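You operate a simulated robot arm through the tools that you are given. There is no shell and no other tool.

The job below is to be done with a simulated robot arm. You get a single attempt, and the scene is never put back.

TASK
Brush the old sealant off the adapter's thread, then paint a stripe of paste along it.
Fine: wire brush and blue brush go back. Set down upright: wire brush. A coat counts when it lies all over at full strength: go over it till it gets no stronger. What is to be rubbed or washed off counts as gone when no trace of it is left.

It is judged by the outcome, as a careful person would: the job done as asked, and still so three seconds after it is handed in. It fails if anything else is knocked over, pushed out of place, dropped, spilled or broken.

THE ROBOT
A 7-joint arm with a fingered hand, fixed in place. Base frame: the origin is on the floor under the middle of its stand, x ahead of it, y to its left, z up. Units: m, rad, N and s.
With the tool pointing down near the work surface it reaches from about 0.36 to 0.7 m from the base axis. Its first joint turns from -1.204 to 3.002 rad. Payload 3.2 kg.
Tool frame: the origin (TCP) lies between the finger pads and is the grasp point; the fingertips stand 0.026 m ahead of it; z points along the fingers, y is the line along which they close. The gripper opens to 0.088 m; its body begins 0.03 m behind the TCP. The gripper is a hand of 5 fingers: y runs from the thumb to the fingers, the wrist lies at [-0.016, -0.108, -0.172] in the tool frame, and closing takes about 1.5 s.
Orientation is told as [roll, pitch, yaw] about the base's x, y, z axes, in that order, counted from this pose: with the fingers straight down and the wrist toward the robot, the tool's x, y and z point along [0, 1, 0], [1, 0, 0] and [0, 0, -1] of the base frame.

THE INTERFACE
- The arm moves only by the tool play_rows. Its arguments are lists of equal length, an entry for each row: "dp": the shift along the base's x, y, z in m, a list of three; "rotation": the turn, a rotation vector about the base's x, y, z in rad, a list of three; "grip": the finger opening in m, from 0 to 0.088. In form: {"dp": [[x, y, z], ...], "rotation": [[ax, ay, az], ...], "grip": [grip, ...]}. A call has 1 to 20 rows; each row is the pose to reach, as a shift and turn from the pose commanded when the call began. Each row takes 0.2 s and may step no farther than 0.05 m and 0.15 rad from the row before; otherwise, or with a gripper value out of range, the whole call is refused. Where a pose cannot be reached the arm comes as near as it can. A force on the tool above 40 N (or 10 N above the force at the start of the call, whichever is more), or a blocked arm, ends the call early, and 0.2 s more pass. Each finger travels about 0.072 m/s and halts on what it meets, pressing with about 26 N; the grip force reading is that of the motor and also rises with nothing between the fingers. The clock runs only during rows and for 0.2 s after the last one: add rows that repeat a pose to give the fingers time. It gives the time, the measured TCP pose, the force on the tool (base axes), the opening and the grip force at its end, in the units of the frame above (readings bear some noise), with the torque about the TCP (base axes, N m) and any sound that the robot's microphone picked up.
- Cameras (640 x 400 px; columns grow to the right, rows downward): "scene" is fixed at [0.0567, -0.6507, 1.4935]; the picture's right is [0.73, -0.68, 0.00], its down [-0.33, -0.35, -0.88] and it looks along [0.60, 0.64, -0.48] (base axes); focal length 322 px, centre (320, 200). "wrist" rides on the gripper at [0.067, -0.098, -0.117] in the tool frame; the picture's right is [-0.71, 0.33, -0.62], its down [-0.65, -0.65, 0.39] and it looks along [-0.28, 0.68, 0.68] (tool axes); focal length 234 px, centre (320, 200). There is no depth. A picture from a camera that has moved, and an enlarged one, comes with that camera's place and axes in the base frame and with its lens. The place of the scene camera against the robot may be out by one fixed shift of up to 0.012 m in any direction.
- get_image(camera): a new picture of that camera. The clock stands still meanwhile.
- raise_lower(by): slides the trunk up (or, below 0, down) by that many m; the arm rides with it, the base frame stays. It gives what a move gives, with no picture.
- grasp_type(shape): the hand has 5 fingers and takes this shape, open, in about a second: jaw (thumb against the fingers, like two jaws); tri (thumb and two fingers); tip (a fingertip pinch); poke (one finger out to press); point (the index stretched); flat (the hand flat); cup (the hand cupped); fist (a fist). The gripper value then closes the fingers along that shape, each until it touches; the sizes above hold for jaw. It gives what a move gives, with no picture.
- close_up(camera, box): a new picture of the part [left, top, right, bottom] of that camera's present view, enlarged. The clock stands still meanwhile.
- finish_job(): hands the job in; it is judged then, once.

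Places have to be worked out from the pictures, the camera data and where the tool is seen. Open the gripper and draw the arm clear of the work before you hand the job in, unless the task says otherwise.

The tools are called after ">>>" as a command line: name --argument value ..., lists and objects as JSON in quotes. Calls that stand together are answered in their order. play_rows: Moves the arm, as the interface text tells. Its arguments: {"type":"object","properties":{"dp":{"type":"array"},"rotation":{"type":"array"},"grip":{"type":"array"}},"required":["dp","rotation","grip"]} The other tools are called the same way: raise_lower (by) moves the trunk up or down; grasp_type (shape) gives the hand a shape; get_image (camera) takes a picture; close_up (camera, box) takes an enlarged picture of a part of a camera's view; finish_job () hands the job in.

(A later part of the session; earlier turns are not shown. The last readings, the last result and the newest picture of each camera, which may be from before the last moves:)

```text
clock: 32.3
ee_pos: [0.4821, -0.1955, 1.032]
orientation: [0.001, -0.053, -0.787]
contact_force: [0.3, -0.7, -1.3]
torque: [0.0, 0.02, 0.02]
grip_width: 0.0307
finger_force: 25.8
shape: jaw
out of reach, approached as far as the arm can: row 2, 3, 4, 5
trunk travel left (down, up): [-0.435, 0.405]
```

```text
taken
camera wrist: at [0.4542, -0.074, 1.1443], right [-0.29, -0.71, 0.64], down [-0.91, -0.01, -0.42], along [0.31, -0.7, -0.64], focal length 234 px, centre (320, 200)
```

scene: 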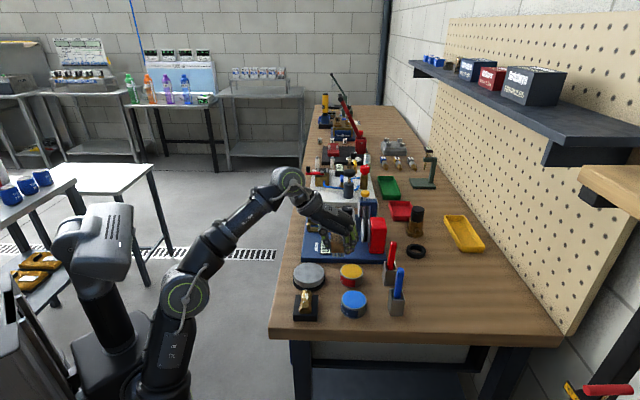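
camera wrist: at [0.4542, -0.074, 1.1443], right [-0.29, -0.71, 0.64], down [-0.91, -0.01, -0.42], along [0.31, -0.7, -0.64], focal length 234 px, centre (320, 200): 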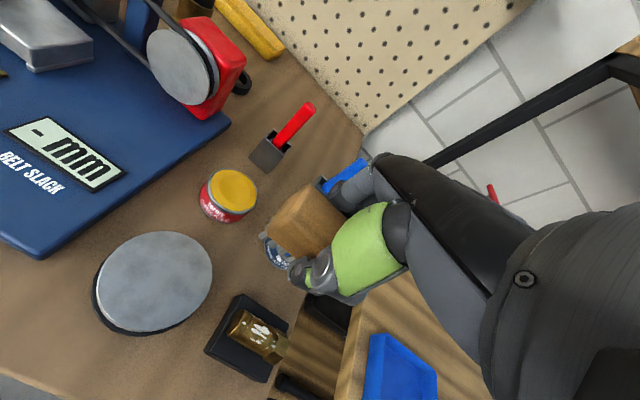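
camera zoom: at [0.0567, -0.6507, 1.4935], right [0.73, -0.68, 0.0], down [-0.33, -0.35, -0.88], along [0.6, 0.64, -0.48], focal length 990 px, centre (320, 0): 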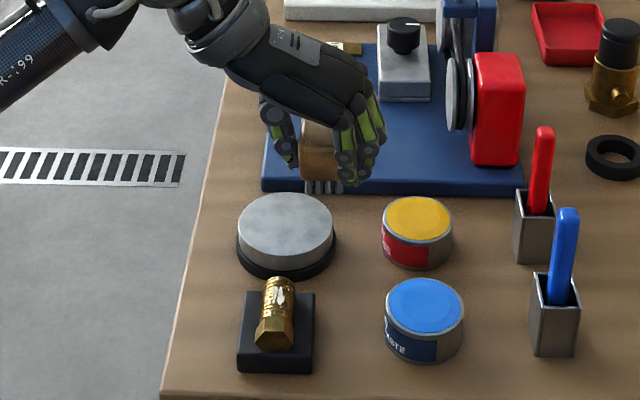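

Still limited with this yaw. I'll turn the hand to yaw 0 here (high enough to clear everything) and try again to get over the adapter.

>>> play_rows --dp '[[0, 0, 0.01], [0, 0, 0.02], [0, 0, 0.02], [0, 0, 0.02], [0, 0, 0.02], [0, 0, 0.02], [-0.02, 0, 0.02], [-0.045, 0.005, 0.02], [-0.045, 0.005, 0.02]]' --rotation '[[0, 0, 0.13], [0, 0, 0.26], [0, 0, 0.39], [0, 0, 0.52], [0, 0, 0.65], [0, 0, 0.785], [0, 0, 0.785], [0, 0, 0.785], [0, 0, 0.785]]' --grip '[0.02, 0.02, 0.02, 0.02, 0.02, 0.02, 0.02, 0.02, 0.02]'

>>> close_up --camera "scene" --box '[240, 170, 400, 330]'

>>> get_image --camera "wrist"

```text
clock: 34.3
ee_pos: [0.4479, -0.1941, 1.0591]
orientation: [0.0, -0.053, 0.002]
contact_force: [0.4, 0.0, -0.8]
torque: [-0.01, 0.01, 0.01]
grip_width: 0.0305
finger_force: 26.0
shape: jaw
out of reach, approached as far as the arm can: row 8, 9
trunk travel left (down, up): [-0.435, 0.405]
```

```text
2.50 times, centred on (320, 250) of scene
camera zoom: at [0.0567, -0.6507, 1.4935], right [0.73, -0.68, 0.0], down [-0.33, -0.35, -0.88], along [0.6, 0.64, -0.48], focal length 805 px, centre (320, 75)
```

zoom: 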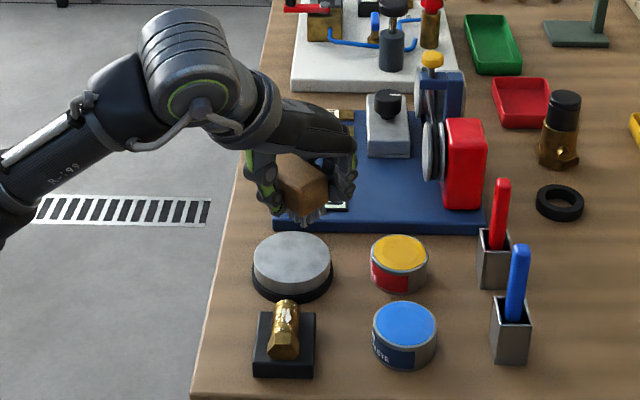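

```text
taken
camera wrist: at [0.3433, -0.1262, 1.1709], right [0.3, -0.71, 0.64], down [-0.63, -0.65, -0.42], along [0.72, -0.28, -0.64], focal length 234 px, centre (320, 200)
```

wrist: 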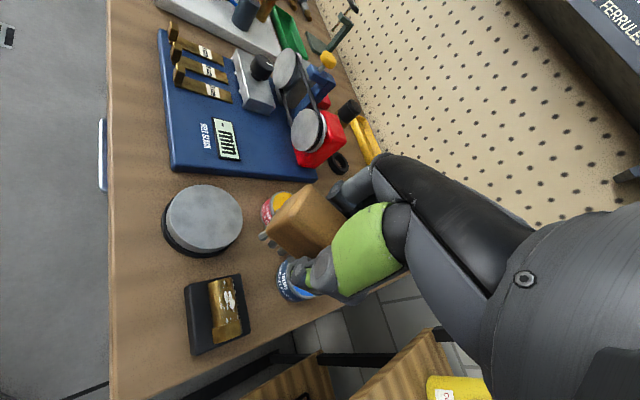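

Turning helped: now at (0.448,-0.194). Lowering the hand should ease the limit; I'll go down toward z≈0.98 while moving to the adapter.

>>> play_rows --dp '[[0, 0, -0.03], [0, 0, -0.06], [-0.006, 0.005, -0.08], [-0.012, 0.01, -0.08], [-0.012, 0.01, -0.08]]' --rotation '[[0, 0, 0], [0, 0, 0], [0, 0, 0], [0, 0, 0], [0, 0, 0]]' --grip '[0.02, 0.02, 0.02, 0.02, 0.02]'

>>> close_up --camera "scene" --box '[240, 170, 400, 330]'

>>> get_image --camera "wrist"

```text
clock: 35.5
ee_pos: [0.4779, -0.2123, 1.0005]
orientation: [0.0, -0.054, -0.001]
contact_force: [-1.0, 0.3, -0.4]
torque: [-0.02, -0.01, 0.0]
grip_width: 0.0305
finger_force: 25.9
shape: jaw
out of reach, approached as far as the arm can: row 1, 2, 3, 4, 5
trunk travel left (down, up): [-0.435, 0.405]
```

```text
2.50 times, centred on (320, 250) of scene
camera zoom: at [0.0567, -0.6507, 1.4935], right [0.73, -0.68, 0.0], down [-0.33, -0.35, -0.88], along [0.6, 0.64, -0.48], focal length 805 px, centre (320, 75)
```

zoom: 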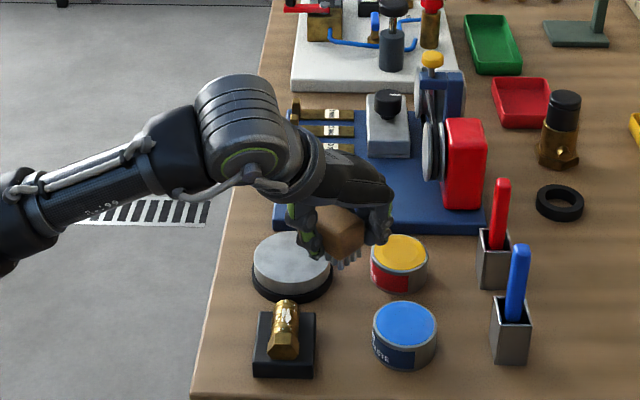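

```text
taken
camera wrist: at [0.3741, -0.1442, 1.1127], right [0.3, -0.71, 0.64], down [-0.63, -0.65, -0.42], along [0.72, -0.28, -0.64], focal length 234 px, centre (320, 200)
```

wrist: 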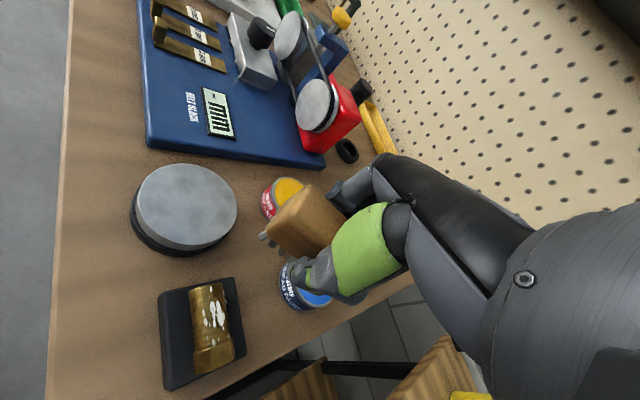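

Going lower is blocked in this elbow posture, though the start posture allowed such poses. I look at the elbow position now.

>>> get_image --camera "scene"

```text
taken
```

scene: 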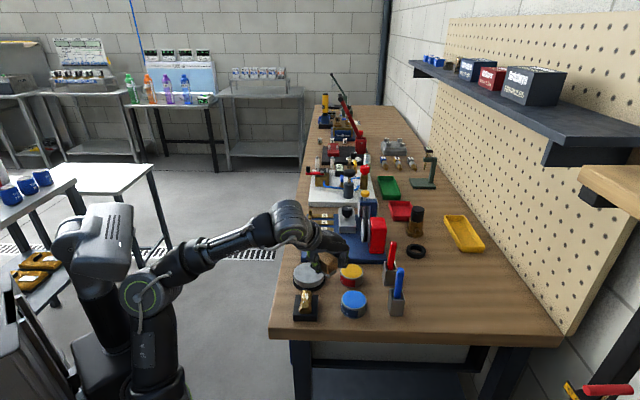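

The elbow is up and back in this branch, limiting close-in poses. Yawing the hand to +45° puts the wrist farther out and also sets the brush crosswise to the thread, so I'll try that at a slightly higher z.

>>> play_rows --dp '[[0, 0, 0.02], [0, 0, 0.03], [0, 0, 0.03], [0, 0, 0.03], [0, 0, 0.03], [0, 0, 0.03], [-0.015, 0.01, 0.03], [-0.03, 0.02, 0.03], [-0.041, 0.027, 0.03], [-0.041, 0.027, 0.03]]' --rotation '[[0, 0, 0.13], [0, 0, 0.26], [0, 0, 0.39], [0, 0, 0.52], [0, 0, 0.65], [0, 0, 0.785], [0, 0, 0.785], [0, 0, 0.785], [0, 0, 0.785], [0, 0, 0.785]]' --grip '[0.02, 0.02, 0.02, 0.02, 0.02, 0.02, 0.02, 0.02, 0.02, 0.02]'

>>> get_image --camera "scene"

>>> get_image --camera "wrist"

```text
clock: 37.7
ee_pos: [0.438, -0.1892, 1.0292]
orientation: [-0.001, -0.056, 0.785]
contact_force: [-0.4, -0.6, -0.9]
torque: [0.02, 0.03, 0.02]
grip_width: 0.0308
finger_force: 26.0
shape: jaw
trunk travel left (down, up): [-0.435, 0.405]
```

```text
taken
```

scene: 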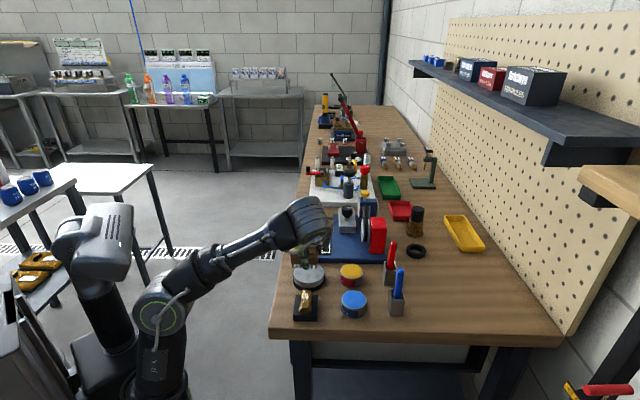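

```text
taken
camera wrist: at [0.3159, -0.2138, 1.1415], right [0.71, -0.29, 0.64], down [0.01, -0.91, -0.42], along [0.7, 0.31, -0.64], focal length 234 px, centre (320, 200)
```

wrist: 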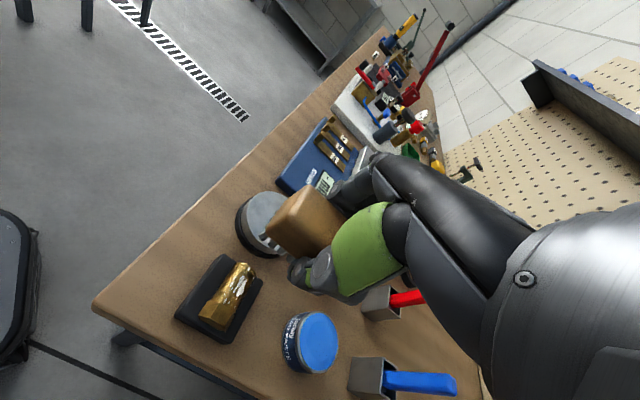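

Reached (0.438,-0.189,1.029) with the brush crosswise to the thread. I zoom in on the adapter and brush from this viewpoint to refine alignment.

>>> close_up --camera "wrist" --box '[170, 180, 350, 350]'

>>> close_up --camera "scene" --box '[270, 215, 360, 330]'

```text
2.35 times, centred on (260, 265) of wrist
camera zoom: at [0.3159, -0.2138, 1.1415], right [0.71, -0.29, 0.64], down [0.01, -0.91, -0.42], along [0.7, 0.31, -0.64], focal length 551 px, centre (461, 47)
```

zoom: 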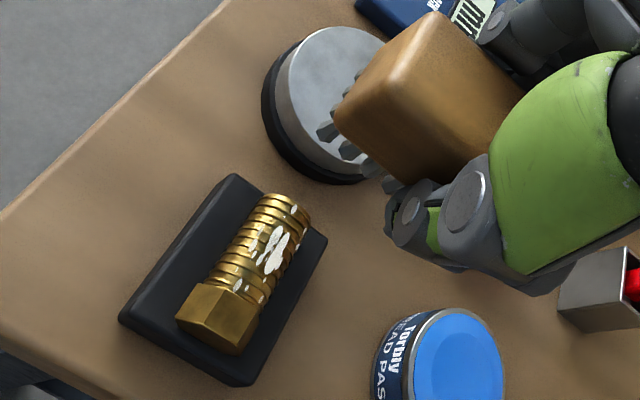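

```text
3.48 times, centred on (315, 272) of scene
camera zoom: at [0.0567, -0.6507, 1.4935], right [0.73, -0.68, 0.0], down [-0.33, -0.35, -0.88], along [0.6, 0.64, -0.48], focal length 1120 px, centre (337, -52)
```

zoom: 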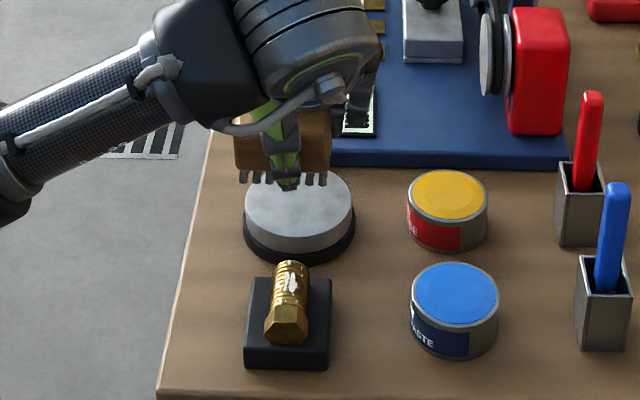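

Adapter position is confirmed (big blob at ≈(0.427,-0.197)). I centre the brush over the thread and come down to about 15 mm above contact, then check.

>>> play_rows --dp '[[-0.004, -0.002, -0.02], [-0.009, -0.004, -0.04], [-0.013, -0.006, -0.06], [-0.013, -0.006, -0.074], [-0.013, -0.006, -0.074]]' --rotation '[[0, 0, 0], [0, 0, 0], [0, 0, 0], [0, 0, 0], [0, 0, 0]]' --grip '[0.02, 0.02, 0.02, 0.02, 0.02]'

>>> get_image --camera "wrist"

>>> close_up --camera "scene" --box '[270, 225, 360, 330]'

```text
clock: 38.9
ee_pos: [0.4246, -0.1939, 0.955]
orientation: [0.0, -0.056, 0.786]
contact_force: [0.3, -0.1, -0.8]
torque: [0.05, 0.0, -0.01]
grip_width: 0.0305
finger_force: 26.2
shape: jaw
trunk travel left (down, up): [-0.435, 0.405]
```

```text
taken
camera wrist: at [0.3038, -0.2185, 1.0675], right [0.71, -0.29, 0.64], down [0.01, -0.91, -0.42], along [0.7, 0.31, -0.64], focal length 234 px, centre (320, 200)
```

wrist: 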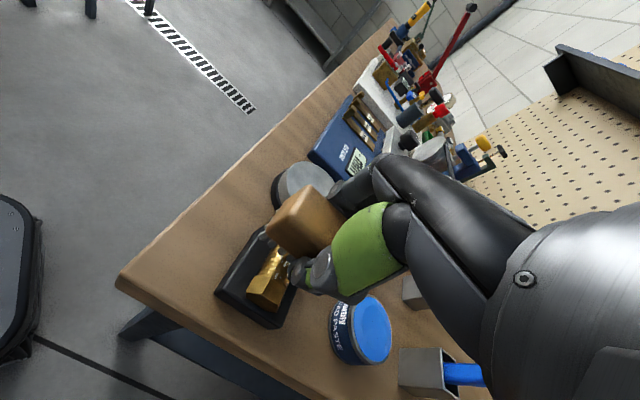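

```text
3.81 times, centred on (315, 278) of scene
camera zoom: at [0.0567, -0.6507, 1.4935], right [0.73, -0.68, 0.0], down [-0.33, -0.35, -0.88], along [0.6, 0.64, -0.48], focal length 1226 px, centre (339, -95)
```

zoom: 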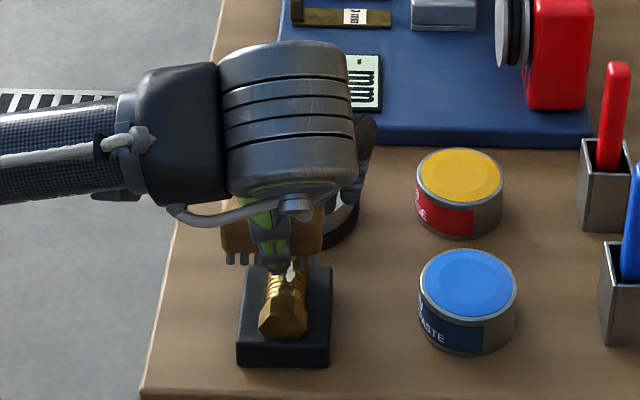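

I zoom in on the gap between bristles, thumb and thread.

>>> close_up --camera "wrist" --box '[210, 170, 350, 330]'

>>> close_up --camera "scene" --box '[298, 270, 348, 320]'

```text
2.50 times, centred on (280, 250) of wrist
camera zoom: at [0.3038, -0.2185, 1.0675], right [0.71, -0.29, 0.64], down [0.01, -0.91, -0.42], along [0.7, 0.31, -0.64], focal length 585 px, centre (420, 75)
```

zoom: 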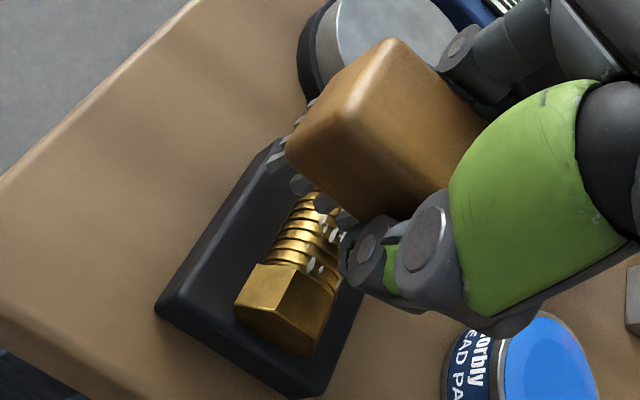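

```text
8.00 times, centred on (323, 295) of scene
camera zoom: at [0.0567, -0.6507, 1.4935], right [0.73, -0.68, 0.0], down [-0.33, -0.35, -0.88], along [0.6, 0.64, -0.48], focal length 2575 px, centre (296, -560)
```

zoom: 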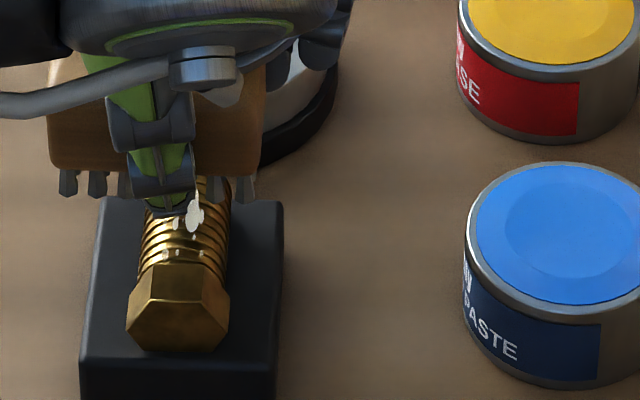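

The bristles sit about 1 cm off to the left of the thread's middle; I shift 5 mm toward (+x,-y) and come down gently in small steps until I feel contact.

>>> play_rows --dp '[[0.0035, -0.0035, -0.005], [0.0035, -0.0035, -0.01], [0.0035, -0.0035, -0.012], [0.0035, -0.0035, -0.014], [0.0035, -0.0035, -0.015], [0.0035, -0.0035, -0.016]]' --rotation '[[0, 0, 0], [0, 0, 0], [0, 0, 0], [0, 0, 0], [0, 0, 0], [0, 0, 0]]' --grip '[0.02, 0.02, 0.02, 0.02, 0.02, 0.02]'

>>> close_up --camera "scene" --box '[298, 270, 348, 320]'

```text
clock: 40.3
ee_pos: [0.4269, -0.1964, 0.9384]
orientation: [-0.002, -0.056, 0.786]
contact_force: [0.2, -0.2, 1.5]
torque: [0.0, 0.01, 0.03]
grip_width: 0.0305
finger_force: 25.6
shape: jaw
trunk travel left (down, up): [-0.435, 0.405]
```

```text
8.00 times, centred on (323, 295) of scene
camera zoom: at [0.0567, -0.6507, 1.4935], right [0.73, -0.68, 0.0], down [-0.33, -0.35, -0.88], along [0.6, 0.64, -0.48], focal length 2575 px, centre (296, -560)
```

zoom: 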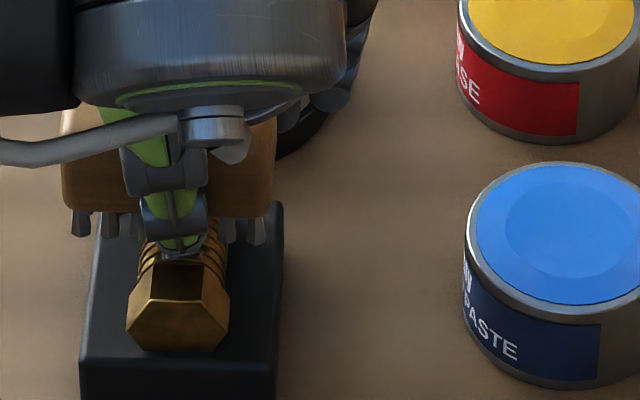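

No clear contact yet (1.5 N). I continue downward in 1 mm steps.

>>> play_rows --dp '[[0, 0, -0.001], [0, 0, -0.002], [0, 0, -0.003]]' --rotation '[[0, 0, 0], [0, 0, 0], [0, 0, 0]]' --grip '[0.02, 0.02, 0.02]'

```text
clock: 41.1
ee_pos: [0.4278, -0.1958, 0.9366]
orientation: [-0.003, -0.058, 0.785]
contact_force: [0.5, -1.5, 10.0]
torque: [-0.07, 0.13, -0.01]
grip_width: 0.031
finger_force: 26.0
shape: jaw
trunk travel left (down, up): [-0.435, 0.405]
```

Contact now: 10 N upward, bristles bear on the thread. I make strokes along the thread axis (0.71,0.71) at this height.

>>> play_rows --dp '[[0.007, 0.007, 0], [0.014, 0.014, 0], [0.021, 0.021, 0], [0.014, 0.014, 0], [0.007, 0.007, 0], [0, 0, 0], [-0.004, -0.004, 0], [0.003, 0.003, 0], [0.01, 0.01, 0], [0.017, 0.017, 0], [0.021, 0.021, 0], [0.014, 0.014, 0], [0.007, 0.007, 0], [0, 0, 0], [-0.004, -0.004, 0], [0.003, 0.003, 0], [0.01, 0.01, 0], [0.017, 0.017, 0]]' --rotation '[[0, 0, 0], [0, 0, 0], [0, 0, 0], [0, 0, 0], [0, 0, 0], [0, 0, 0], [0, 0, 0], [0, 0, 0], [0, 0, 0], [0, 0, 0], [0, 0, 0], [0, 0, 0], [0, 0, 0], [0, 0, 0], [0, 0, 0], [0, 0, 0], [0, 0, 0], [0, 0, 0]]' --grip '[0.02, 0.02, 0.02, 0.02, 0.02, 0.02, 0.02, 0.02, 0.02, 0.02, 0.02, 0.02, 0.02, 0.02, 0.02, 0.02, 0.02, 0.02]'

>>> close_up --camera "scene" --box '[290, 260, 350, 320]'

>>> close_up --camera "wrist" --box '[210, 170, 350, 330]'

```text
clock: 44.9
ee_pos: [0.4432, -0.1786, 0.9363]
orientation: [0.0, -0.058, 0.783]
contact_force: [-2.5, -3.4, 10.8]
torque: [-0.18, 0.27, 0.05]
grip_width: 0.0318
finger_force: 26.0
shape: jaw
trunk travel left (down, up): [-0.435, 0.405]
```

```text
6.67 times, centred on (320, 290) of scene
camera zoom: at [0.0567, -0.6507, 1.4935], right [0.73, -0.68, 0.0], down [-0.33, -0.35, -0.88], along [0.6, 0.64, -0.48], focal length 2146 px, centre (320, -400)
```

zoom: 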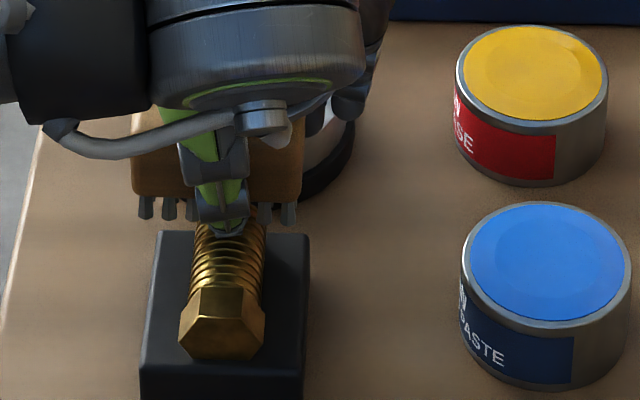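

```text
2.50 times, centred on (280, 250) of wrist
camera zoom: at [0.3219, -0.2042, 1.0487], right [0.71, -0.29, 0.64], down [0.01, -0.91, -0.42], along [0.71, 0.31, -0.64], focal length 585 px, centre (420, 75)
```

zoom: 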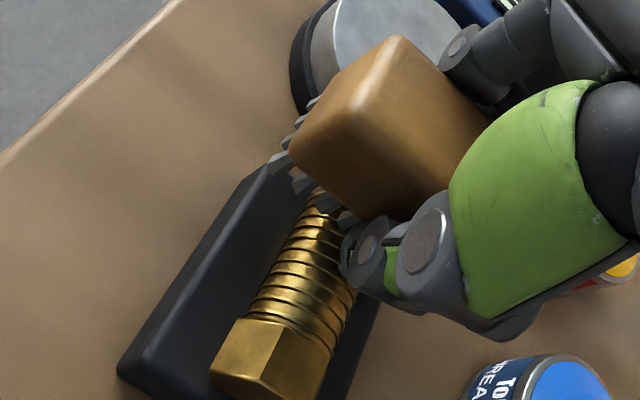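

The visible part of the thread is clean already. I lift the brush and move it aside to inspect the whole thread.

>>> play_rows --dp '[[0, 0, 0.015], [0, 0, 0.04], [0.01, 0.01, 0.07], [0.02, 0.02, 0.09], [0.02, 0.02, 0.09]]' --rotation '[[0, 0, 0], [0, 0, 0], [0, 0, 0], [0, 0, 0], [0, 0, 0]]' --grip '[0.02, 0.02, 0.02, 0.02, 0.02]'

>>> close_up --camera "scene" --box '[290, 280, 325, 320]'

>>> close_up --camera "wrist" --box '[150, 210, 290, 350]'

```text
clock: 46.1
ee_pos: [0.4654, -0.1558, 1.0247]
orientation: [0.0, -0.056, 0.783]
contact_force: [0.0, -0.2, -0.8]
torque: [0.01, 0.0, 0.01]
grip_width: 0.0314
finger_force: 25.7
shape: jaw
trunk travel left (down, up): [-0.435, 0.405]
```

```text
10.00 times, centred on (308, 300) of scene
camera zoom: at [0.0567, -0.6507, 1.4935], right [0.73, -0.68, 0.0], down [-0.33, -0.35, -0.88], along [0.6, 0.64, -0.48], focal length 3219 px, centre (445, -800)
```

zoom: 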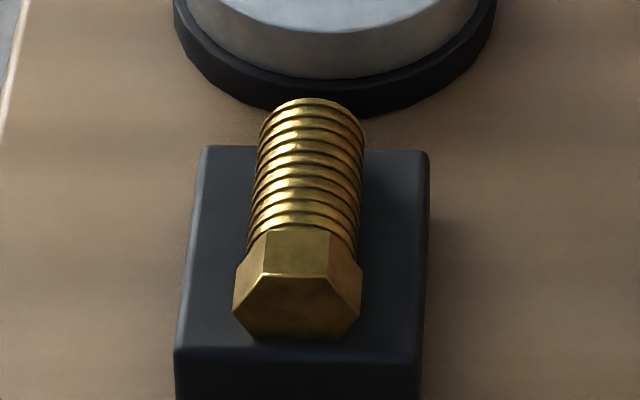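

```text
2.86 times, centred on (220, 280) of wrist
camera zoom: at [0.3436, -0.1814, 1.1365], right [0.71, -0.29, 0.64], down [0.01, -0.91, -0.42], along [0.7, 0.31, -0.64], focal length 669 px, centre (606, -29)
```

zoom: 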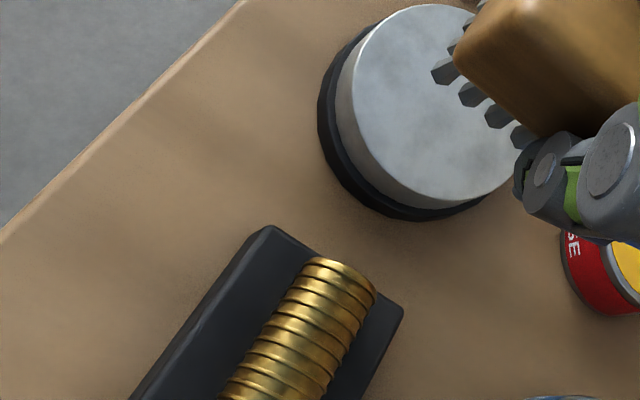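

No trace is visible from either camera. To be sure nothing faint remains, I'll do another set of strokes with slight sideways sway, then inspect again.

>>> play_rows --dp '[[-0.013, -0.013, -0.035], [-0.025, -0.025, -0.07], [-0.028, -0.028, -0.085], [-0.028, -0.028, -0.088], [-0.028, -0.028, -0.0905], [-0.022, -0.022, -0.0905], [-0.016, -0.016, -0.0905], [-0.023, -0.023, -0.0905], [-0.03, -0.03, -0.0905], [-0.037, -0.037, -0.0905], [-0.041, -0.041, -0.0905], [-0.032, -0.036, -0.0905], [-0.024, -0.028, -0.0905], [-0.017, -0.021, -0.0905], [-0.024, -0.028, -0.0905], [-0.032, -0.036, -0.0905], [-0.038, -0.042, -0.0905], [-0.032, -0.03, -0.0905], [-0.024, -0.022, -0.0905], [-0.017, -0.015, -0.0905]]' --rotation '[[0, 0, 0], [0, 0, 0], [0, 0, 0], [0, 0, 0], [0, 0, 0], [0, 0, 0], [0, 0, 0], [0, 0, 0], [0, 0, 0], [0, 0, 0], [0, 0, 0], [0, 0, 0], [0, 0, 0], [0, 0, 0], [0, 0, 0], [0, 0, 0], [0, 0, 0], [0, 0, 0], [0, 0, 0], [0, 0, 0]]' --grip '[0.02, 0.02, 0.02, 0.02, 0.02, 0.02, 0.02, 0.02, 0.02, 0.02, 0.02, 0.02, 0.02, 0.02, 0.02, 0.02, 0.02, 0.02, 0.02, 0.02]'

```text
clock: 50.3
ee_pos: [0.444, -0.174, 0.9367]
orientation: [-0.003, -0.057, 0.785]
contact_force: [-3.2, -3.6, 14.3]
torque: [-0.29, 0.29, 0.0]
grip_width: 0.032
finger_force: 25.8
shape: jaw
trunk travel left (down, up): [-0.435, 0.405]
```

Strokes done at ~10–14 N. I lift off and inspect the thread again.

>>> play_rows --dp '[[0, 0, 0.015], [0, 0, 0.04], [0.01, 0.01, 0.07], [0.02, 0.02, 0.09], [0.02, 0.02, 0.09]]' --rotation '[[0, 0, 0], [0, 0, 0], [0, 0, 0], [0, 0, 0], [0, 0, 0]]' --grip '[0.02, 0.02, 0.02, 0.02, 0.02]'

>>> close_up --camera "scene" --box '[290, 280, 325, 320]'

>>> close_up --camera "wrist" --box '[130, 210, 310, 370]'

```text
clock: 51.5
ee_pos: [0.4676, -0.1534, 1.0255]
orientation: [0.001, -0.056, 0.783]
contact_force: [0.8, 0.2, -1.6]
torque: [-0.01, 0.02, 0.01]
grip_width: 0.0315
finger_force: 26.2
shape: jaw
trunk travel left (down, up): [-0.435, 0.405]
```

```text
10.00 times, centred on (308, 300) of scene
camera zoom: at [0.0567, -0.6507, 1.4935], right [0.73, -0.68, 0.0], down [-0.33, -0.35, -0.88], along [0.6, 0.64, -0.48], focal length 3219 px, centre (445, -800)
```

zoom: 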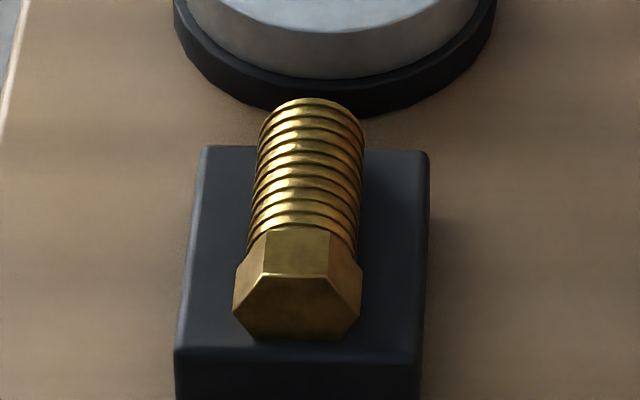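

```text
2.50 times, centred on (220, 290) of wrist
camera zoom: at [0.3466, -0.178, 1.1377], right [0.71, -0.29, 0.64], down [0.01, -0.91, -0.42], along [0.7, 0.31, -0.64], focal length 585 px, centre (570, -25)
```

zoom: 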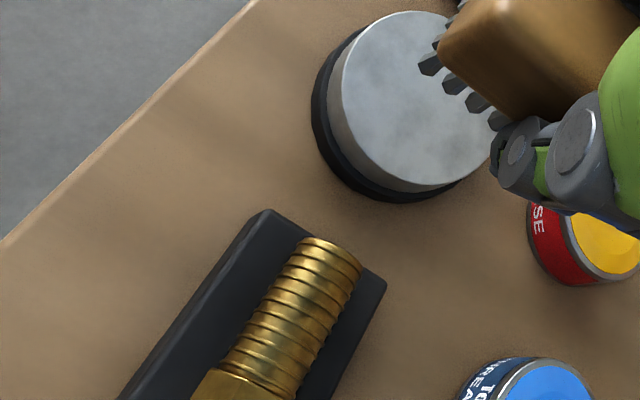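

The thread is clean. Now I take the wire brush back: move outward and turn the hand back to yaw -45° at a safe height.

>>> play_rows --dp '[[0.005, -0.005, 0.02], [0.01, -0.01, 0.04], [0.015, -0.015, 0.05], [0.02, -0.02, 0.05], [0.025, -0.025, 0.05], [0.03, -0.03, 0.05], [0.035, -0.035, 0.05], [0.04, -0.04, 0.05], [0.045, -0.045, 0.05], [0.052, -0.05, 0.05], [0.06, -0.054, 0.05], [0.06, -0.054, 0.05]]' --rotation '[[0, 0, -0.14], [0, 0, -0.28], [0, 0, -0.42], [0, 0, -0.56], [0, 0, -0.7], [0, 0, -0.84], [0, 0, -0.98], [0, 0, -1.12], [0, 0, -1.26], [0, 0, -1.41], [0, 0, -1.56], [0, 0, -1.57]]' --grip '[0.02, 0.02, 0.02, 0.02, 0.02, 0.02, 0.02, 0.02, 0.02, 0.02, 0.02, 0.02]'

>>> get_image --camera "scene"

```text
clock: 54.1
ee_pos: [0.5208, -0.2128, 1.0646]
orientation: [-0.002, -0.054, -0.788]
contact_force: [0.5, -1.1, -0.9]
torque: [-0.01, 0.0, 0.02]
grip_width: 0.0314
finger_force: 26.2
shape: jaw
out of reach, approached as far as the arm can: row 11, 12
trunk travel left (down, up): [-0.435, 0.405]
```

```text
taken
```

scene: 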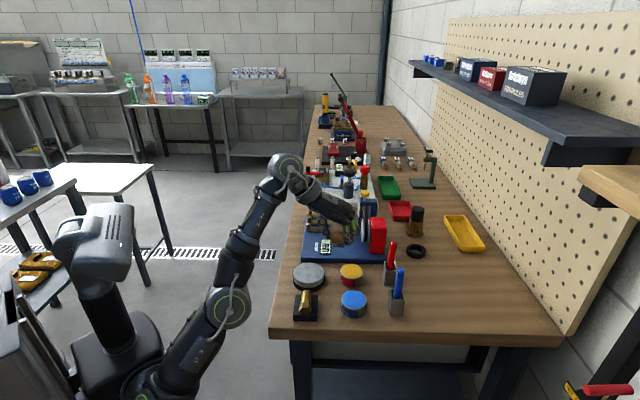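

Orientation is back at yaw -45°. Now I raise the trunk stepwise while bringing the hand outward and keeping it near z≈1.08–1.2.

>>> raise_lower --by 0.12

>>> play_rows --dp '[[0.015, -0.015, -0.02], [0.03, -0.03, -0.04], [0.045, -0.045, -0.06], [0.06, -0.06, -0.08], [0.06, -0.06, -0.08]]' --rotation '[[0, 0, 0], [0, 0, 0], [0, 0, 0], [0, 0, 0], [0, 0, 0]]' --grip '[0.02, 0.02, 0.02, 0.02, 0.02]'

>>> raise_lower --by 0.1

>>> play_rows --dp '[[0.015, -0.015, -0.02], [0.03, -0.03, -0.04], [0.045, -0.045, -0.06], [0.06, -0.06, -0.08], [0.06, -0.06, -0.1], [0.06, -0.06, -0.1]]' --rotation '[[0, 0, 0], [0, 0, 0], [0, 0, 0], [0, 0, 0], [0, 0, 0], [0, 0, 0]]' --grip '[0.02, 0.02, 0.02, 0.02, 0.02, 0.02]'

```text
clock: 55.6
ee_pos: [0.5186, -0.212, 1.1872]
orientation: [0.001, -0.056, -0.783]
contact_force: [-0.5, 0.3, 0.0]
torque: [0.02, -0.01, 0.03]
grip_width: 0.0316
finger_force: 26.5
shape: jaw
trunk travel left (down, up): [-0.555, 0.285]
```

```text
clock: 56.8
ee_pos: [0.5877, -0.2731, 1.1148]
orientation: [-0.002, -0.054, -0.785]
contact_force: [-0.1, -0.4, -1.0]
torque: [0.01, -0.02, 0.02]
grip_width: 0.0314
finger_force: 26.5
shape: jaw
out of reach, approached as far as the arm can: row 1, 2, 3, 4, 5
trunk travel left (down, up): [-0.555, 0.285]
```

```text
clock: 58.1
ee_pos: [0.5871, -0.2738, 1.2139]
orientation: [-0.002, -0.054, -0.786]
contact_force: [0.1, 0.7, -1.1]
torque: [0.01, -0.03, -0.01]
grip_width: 0.0315
finger_force: 25.9
shape: jaw
trunk travel left (down, up): [-0.655, 0.185]
```

```text
clock: 59.5
ee_pos: [0.6445, -0.3345, 1.1147]
orientation: [-0.001, -0.056, -0.786]
contact_force: [0.7, 0.1, -1.6]
torque: [0.0, -0.03, 0.0]
grip_width: 0.0314
finger_force: 26.4
shape: jaw
out of reach, approached as far as the arm can: row 3, 4
trunk travel left (down, up): [-0.655, 0.185]
```

Good progress. I raise the trunk 0.065 more, then bring the brush to just above its home spot at z≈1.05.

>>> raise_lower --by 0.065

>>> play_rows --dp '[[0.01, -0.01, -0.03], [0.02, -0.02, -0.06], [0.03, -0.03, -0.09], [0.038, -0.04, -0.115], [0.04, -0.044, -0.125], [0.04, -0.044, -0.125]]' --rotation '[[0, 0, 0], [0, 0, 0], [0, 0, 0], [0, 0, 0], [0, 0, 0], [0, 0, 0]]' --grip '[0.02, 0.02, 0.02, 0.02, 0.02, 0.02]'

>>> close_up --camera "scene" --box '[370, 180, 470, 320]'

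>>> get_image --camera "wrist"

```text
clock: 60.6
ee_pos: [0.6458, -0.3346, 1.179]
orientation: [-0.002, -0.053, -0.786]
contact_force: [0.1, -0.2, -0.9]
torque: [-0.02, 0.02, 0.0]
grip_width: 0.0313
finger_force: 25.8
shape: jaw
trunk travel left (down, up): [-0.72, 0.12]
```

```text
clock: 62.0
ee_pos: [0.6829, -0.3781, 1.0522]
orientation: [-0.001, -0.055, -0.787]
contact_force: [0.1, 0.2, -2.0]
torque: [0.02, -0.03, -0.01]
grip_width: 0.0313
finger_force: 26.2
shape: jaw
out of reach, approached as far as the arm can: row 4, 5, 6
trunk travel left (down, up): [-0.72, 0.12]
```

```text
2.86 times, centred on (420, 250) of scene
camera zoom: at [0.0567, -0.6507, 1.4935], right [0.73, -0.68, 0.0], down [-0.33, -0.35, -0.88], along [0.6, 0.64, -0.48], focal length 920 px, centre (34, 57)
```

zoom: 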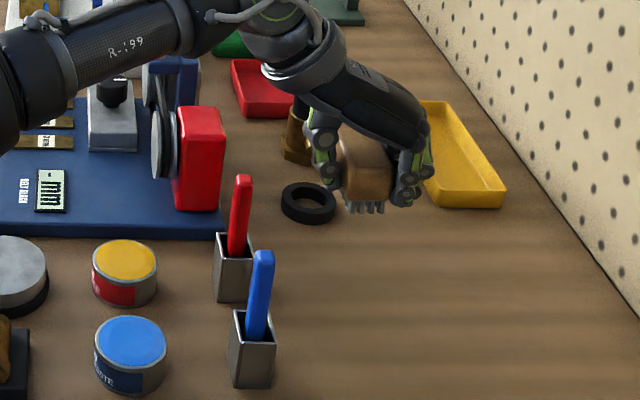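

```text
taken
camera wrist: at [0.6564, -0.2561, 1.1646], right [-0.29, -0.71, 0.64], down [-0.91, -0.01, -0.42], along [0.31, -0.7, -0.64], focal length 234 px, centre (320, 200)
```

wrist: 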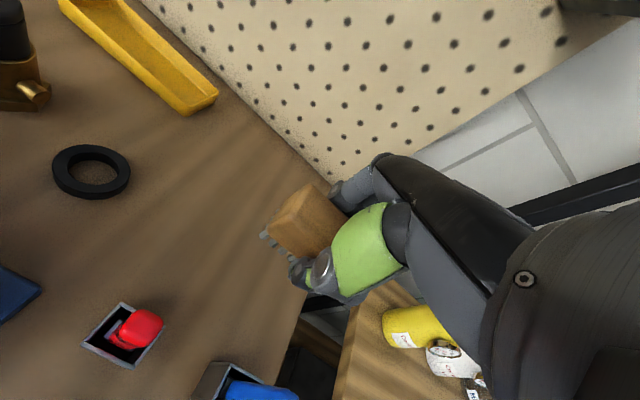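

The brush hangs above its home. I descend to about 10 mm above the table contact height, shifting the last 1 cm outward on the way.

>>> play_rows --dp '[[0.002, -0.001, -0.035], [0.005, -0.003, -0.07], [0.0089, -0.0057, -0.105], [0.0089, -0.0057, -0.135], [0.0089, -0.0057, -0.147], [0.0089, -0.0057, -0.147]]' --rotation '[[0, 0, 0], [0, 0, 0], [0, 0, 0], [0, 0, 0], [0, 0, 0], [0, 0, 0]]' --grip '[0.02, 0.02, 0.02, 0.02, 0.02, 0.02]'

>>> close_up --camera "scene" --box '[390, 235, 460, 325]'

```text
clock: 63.4
ee_pos: [0.6938, -0.383, 0.904]
orientation: [-0.003, -0.051, -0.785]
contact_force: [-0.4, 0.0, -1.8]
torque: [-0.01, 0.02, 0.0]
grip_width: 0.0315
finger_force: 25.9
shape: jaw
trunk travel left (down, up): [-0.72, 0.12]
```

```text
4.44 times, centred on (425, 280) of scene
camera zoom: at [0.0567, -0.6507, 1.4935], right [0.73, -0.68, 0.0], down [-0.33, -0.35, -0.88], along [0.6, 0.64, -0.48], focal length 1431 px, centre (-147, -156)
```

zoom: 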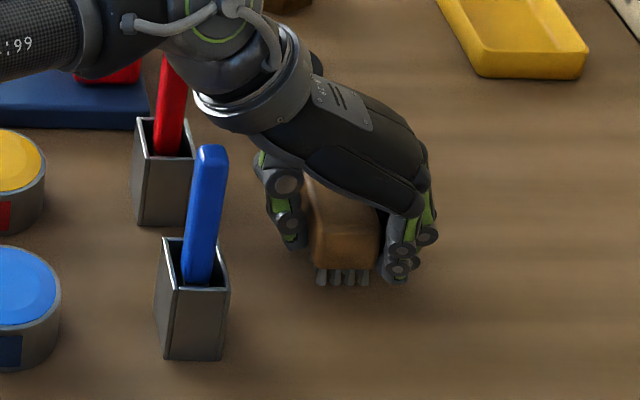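

Position matches the original spot. I lower slowly to feel the table.

>>> play_rows --dp '[[0, 0, -0.003], [0, 0, -0.006], [0, 0, -0.008], [0, 0, -0.0095], [0, 0, -0.0105]]' --rotation '[[0, 0, 0], [0, 0, 0], [0, 0, 0], [0, 0, 0], [0, 0, 0]]' --grip '[0.02, 0.02, 0.02, 0.02, 0.02]'

```text
clock: 64.6
ee_pos: [0.6944, -0.3743, 0.8929]
orientation: [-0.001, -0.047, -0.766]
contact_force: [1.8, -2.4, 8.9]
torque: [0.03, 0.04, -0.02]
grip_width: 0.0312
finger_force: 25.8
shape: jaw
out of reach, approached as far as the arm can: row 5
trunk travel left (down, up): [-0.72, 0.12]
```

Table contact (9 N), but the arm slipped ~8 mm in y at the reach limit. I lift 4 mm, correct the position and yaw, then check.

>>> play_rows --dp '[[0, 0, 0.004], [-0.002, -0.005, 0.004], [-0.004, -0.0085, 0.004], [-0.004, -0.0085, 0.004]]' --rotation '[[0, 0, 0], [0, 0, -0.01], [-0.004, -0.004, -0.019], [-0.004, -0.004, -0.019]]' --grip '[0.02, 0.02, 0.02, 0.02]'

```text
clock: 65.6
ee_pos: [0.6877, -0.3923, 0.8987]
orientation: [-0.003, -0.059, -0.804]
contact_force: [0.3, 0.5, -1.3]
torque: [-0.04, -0.01, 0.0]
grip_width: 0.0315
finger_force: 25.9
shape: jaw
trunk travel left (down, up): [-0.72, 0.12]
```

The command had been right; the offset came from pressing at the singular reach limit. I go back to (0.692,-0.383) and lower only to z≈0.895, just touching.

>>> play_rows --dp '[[0.002, 0.004, 0], [0.0035, 0.0085, 0], [0.0035, 0.0085, -0.002], [0.0035, 0.0085, -0.0035], [0.0035, 0.0085, -0.0035]]' --rotation '[[0.002, 0.002, 0.01], [0.004, 0.004, 0.019], [0.004, 0.004, 0.019], [0.004, 0.004, 0.019], [0.004, 0.004, 0.019]]' --grip '[0.02, 0.02, 0.02, 0.02, 0.02]'

>>> close_up --camera "scene" --box '[400, 240, 460, 320]'

```text
clock: 66.8
ee_pos: [0.6906, -0.3831, 0.8962]
orientation: [-0.004, -0.053, -0.786]
contact_force: [0.1, -0.3, -0.7]
torque: [-0.04, 0.02, 0.02]
grip_width: 0.0314
finger_force: 25.7
shape: jaw
trunk travel left (down, up): [-0.72, 0.12]
```

```text
5.00 times, centred on (430, 280) of scene
camera zoom: at [0.0567, -0.6507, 1.4935], right [0.73, -0.68, 0.0], down [-0.33, -0.35, -0.88], along [0.6, 0.64, -0.48], focal length 1609 px, centre (-230, -200)
```

zoom: 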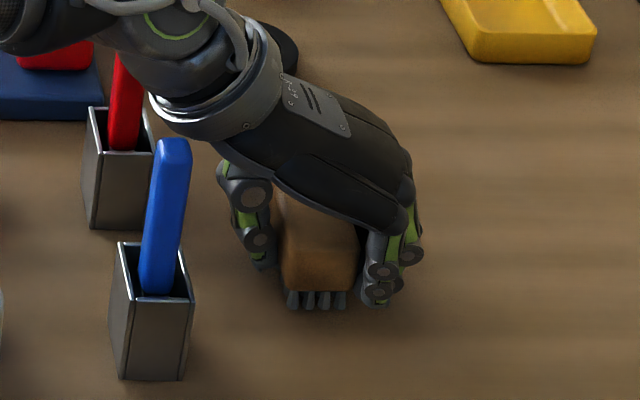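

The bristles still seem a few mm above their former level. I lower in 1 mm steps, watching the force.

>>> play_rows --dp '[[0, 0, -0.001], [0, 0, -0.0022], [0, 0, -0.0022]]' --rotation '[[0, 0, 0], [0, 0, 0], [0, 0, 0]]' --grip '[0.02, 0.02, 0.02]'

>>> close_up --camera "scene" --box '[400, 240, 460, 320]'

```text
clock: 67.6
ee_pos: [0.691, -0.3829, 0.8929]
orientation: [-0.001, -0.055, -0.786]
contact_force: [0.5, -0.5, 0.0]
torque: [-0.02, 0.04, -0.01]
grip_width: 0.0314
finger_force: 26.4
shape: jaw
trunk travel left (down, up): [-0.72, 0.12]
```

```text
5.00 times, centred on (430, 280) of scene
camera zoom: at [0.0567, -0.6507, 1.4935], right [0.73, -0.68, 0.0], down [-0.33, -0.35, -0.88], along [0.6, 0.64, -0.48], focal length 1609 px, centre (-230, -200)
```

zoom: 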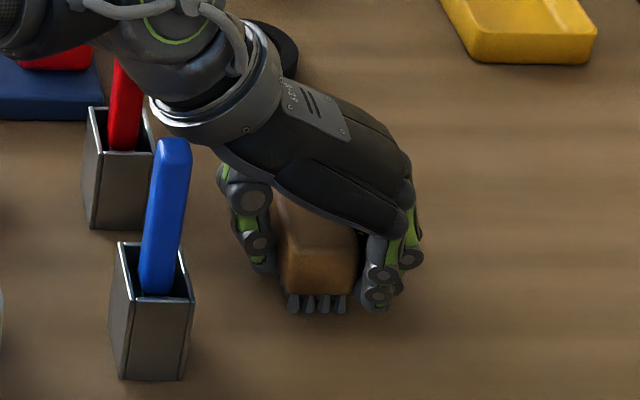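

Still free; I lower another 1.5 mm.

>>> play_rows --dp '[[0, 0, -0.0008], [0, 0, -0.0016]]' --rotation '[[0, 0, 0], [0, 0, 0]]' --grip '[0.02, 0.02]'

```text
clock: 68.2
ee_pos: [0.691, -0.3847, 0.8939]
orientation: [0.0, -0.056, -0.786]
contact_force: [1.9, 0.0, 3.3]
torque: [0.03, 0.05, 0.01]
grip_width: 0.0314
finger_force: 26.6
shape: jaw
trunk travel left (down, up): [-0.72, 0.12]
```

Touching with 3 N. I open the fingers to release the brush upright in its place.

>>> play_rows --dp '[[0, 0, 0], [0, 0, 0], [0, 0, 0], [0, 0, 0], [0, 0, 0], [0, 0, 0], [0, 0, 0]]' --rotation '[[0, 0, 0], [0, 0, 0], [0, 0, 0], [0, 0, 0], [0, 0, 0], [0, 0, 0], [0, 0, 0]]' --grip '[0.035, 0.045, 0.06, 0.075, 0.088, 0.088, 0.088]'

>>> close_up --camera "scene" --box '[400, 240, 460, 320]'

>>> close_up --camera "wrist" --box '[230, 140, 410, 300]'

```text
clock: 69.8
ee_pos: [0.69, -0.3848, 0.8922]
orientation: [-0.001, -0.054, -0.786]
contact_force: [-0.2, -0.4, -0.5]
torque: [0.01, 0.03, 0.03]
grip_width: 0.0877
finger_force: 0.1
shape: jaw
trunk travel left (down, up): [-0.72, 0.12]
```

```text
5.00 times, centred on (430, 280) of scene
camera zoom: at [0.0567, -0.6507, 1.4935], right [0.73, -0.68, 0.0], down [-0.33, -0.35, -0.88], along [0.6, 0.64, -0.48], focal length 1609 px, centre (-230, -200)
```

zoom: 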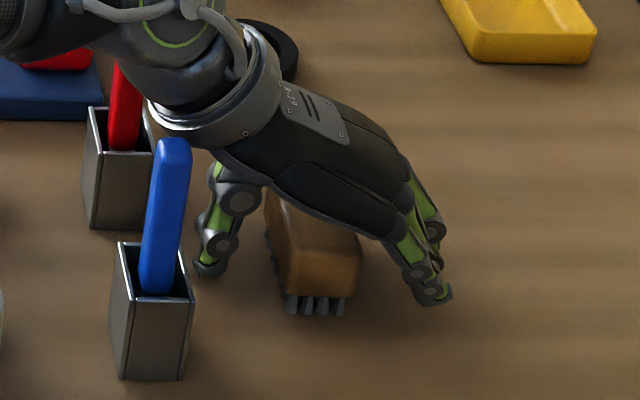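

```text
2.50 times, centred on (320, 220) of wrist
camera zoom: at [0.6636, -0.2625, 1.0049], right [-0.29, -0.71, 0.64], down [-0.91, -0.01, -0.42], along [0.31, -0.7, -0.64], focal length 585 px, centre (320, 150)
```

zoom: 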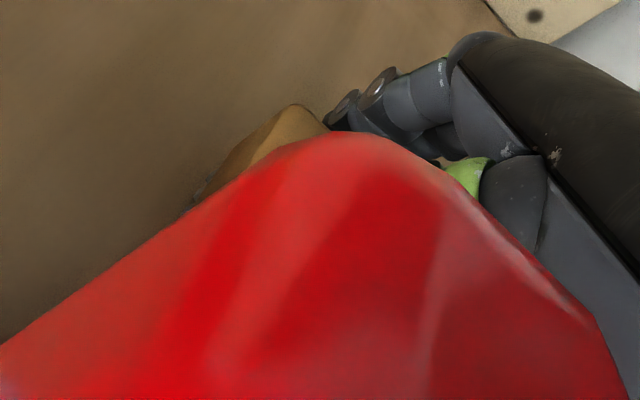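

The wire brush stands upright where it was. I lift straight up, then move over the blue brush handle at about (0.593,-0.352), levelling the hand.

>>> play_rows --dp '[[0, 0, 0.03], [0, 0, 0.07], [-0.003, 0.001, 0.11], [-0.02, 0.008, 0.15], [-0.045, 0.015, 0.17], [-0.07, 0.024, 0.17], [-0.097, 0.033, 0.17], [-0.097, 0.033, 0.17]]' --rotation '[[0, 0, 0], [0, 0, 0], [0, 0, 0], [0.01, 0.01, 0], [0.02, 0.02, 0], [0.03, 0.03, 0], [0.04, 0.04, 0], [0.04, 0.04, 0]]' --grip '[0.088, 0.088, 0.088, 0.088, 0.088, 0.088, 0.088, 0.088]'

>>> get_image --camera "scene"

>>> get_image --camera "wrist"

```text
clock: 71.6
ee_pos: [0.595, -0.3506, 1.0617]
orientation: [-0.002, 0.002, -0.786]
contact_force: [-0.7, -0.8, 0.1]
torque: [-0.02, 0.01, 0.01]
grip_width: 0.0876
finger_force: 0.2
shape: jaw
trunk travel left (down, up): [-0.72, 0.12]
```

```text
taken
```

scene: 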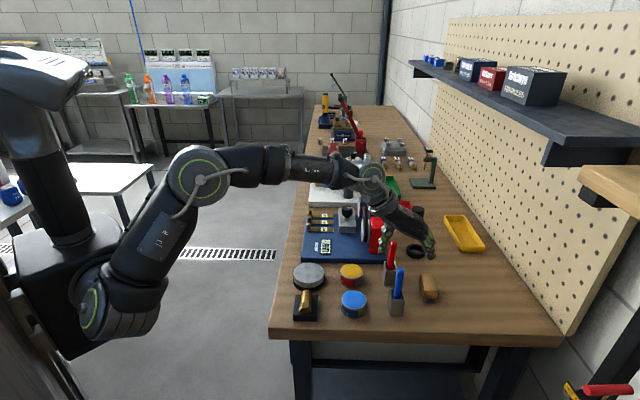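

```text
taken
camera wrist: at [0.5737, -0.2332, 1.1797], right [-0.26, -0.74, 0.62], down [-0.92, 0.0, -0.39], along [0.28, -0.68, -0.68], focal length 234 px, centre (320, 200)
```

wrist: 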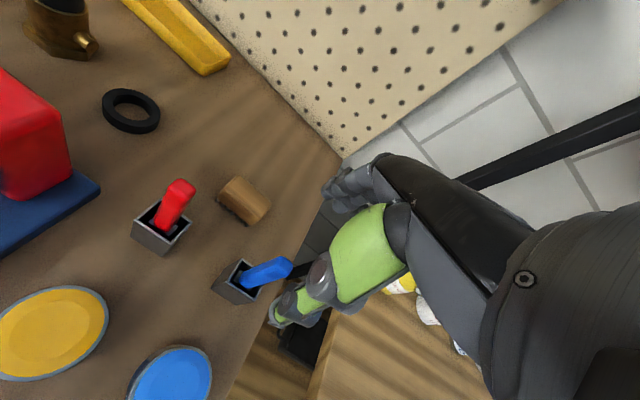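

I zoom in on the blue handle to refine its position.

>>> close_up --camera "wrist" --box '[200, 235, 320, 325]'

>>> close_up --camera "scene" --box '[370, 230, 440, 325]'

```text
4.44 times, centred on (260, 280) of wrist
camera zoom: at [0.5737, -0.2332, 1.1797], right [-0.26, -0.74, 0.62], down [-0.92, 0.0, -0.39], along [0.28, -0.68, -0.68], focal length 1041 px, centre (587, -156)
```

zoom: 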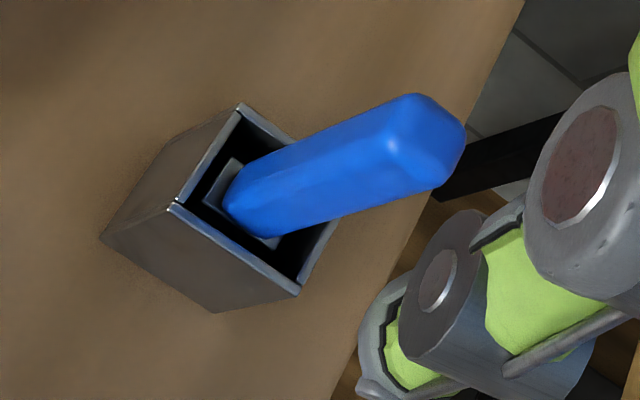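

```text
4.21 times, centred on (405, 278) of scene
camera zoom: at [0.0567, -0.6507, 1.4935], right [0.73, -0.68, 0.0], down [-0.33, -0.35, -0.88], along [0.6, 0.64, -0.48], focal length 1355 px, centre (-38, -126)
```

zoom: 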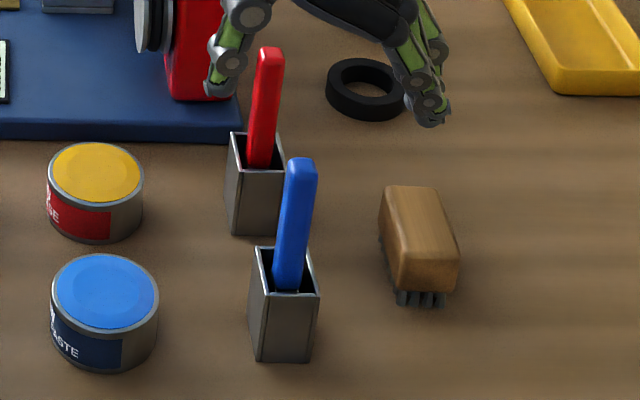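

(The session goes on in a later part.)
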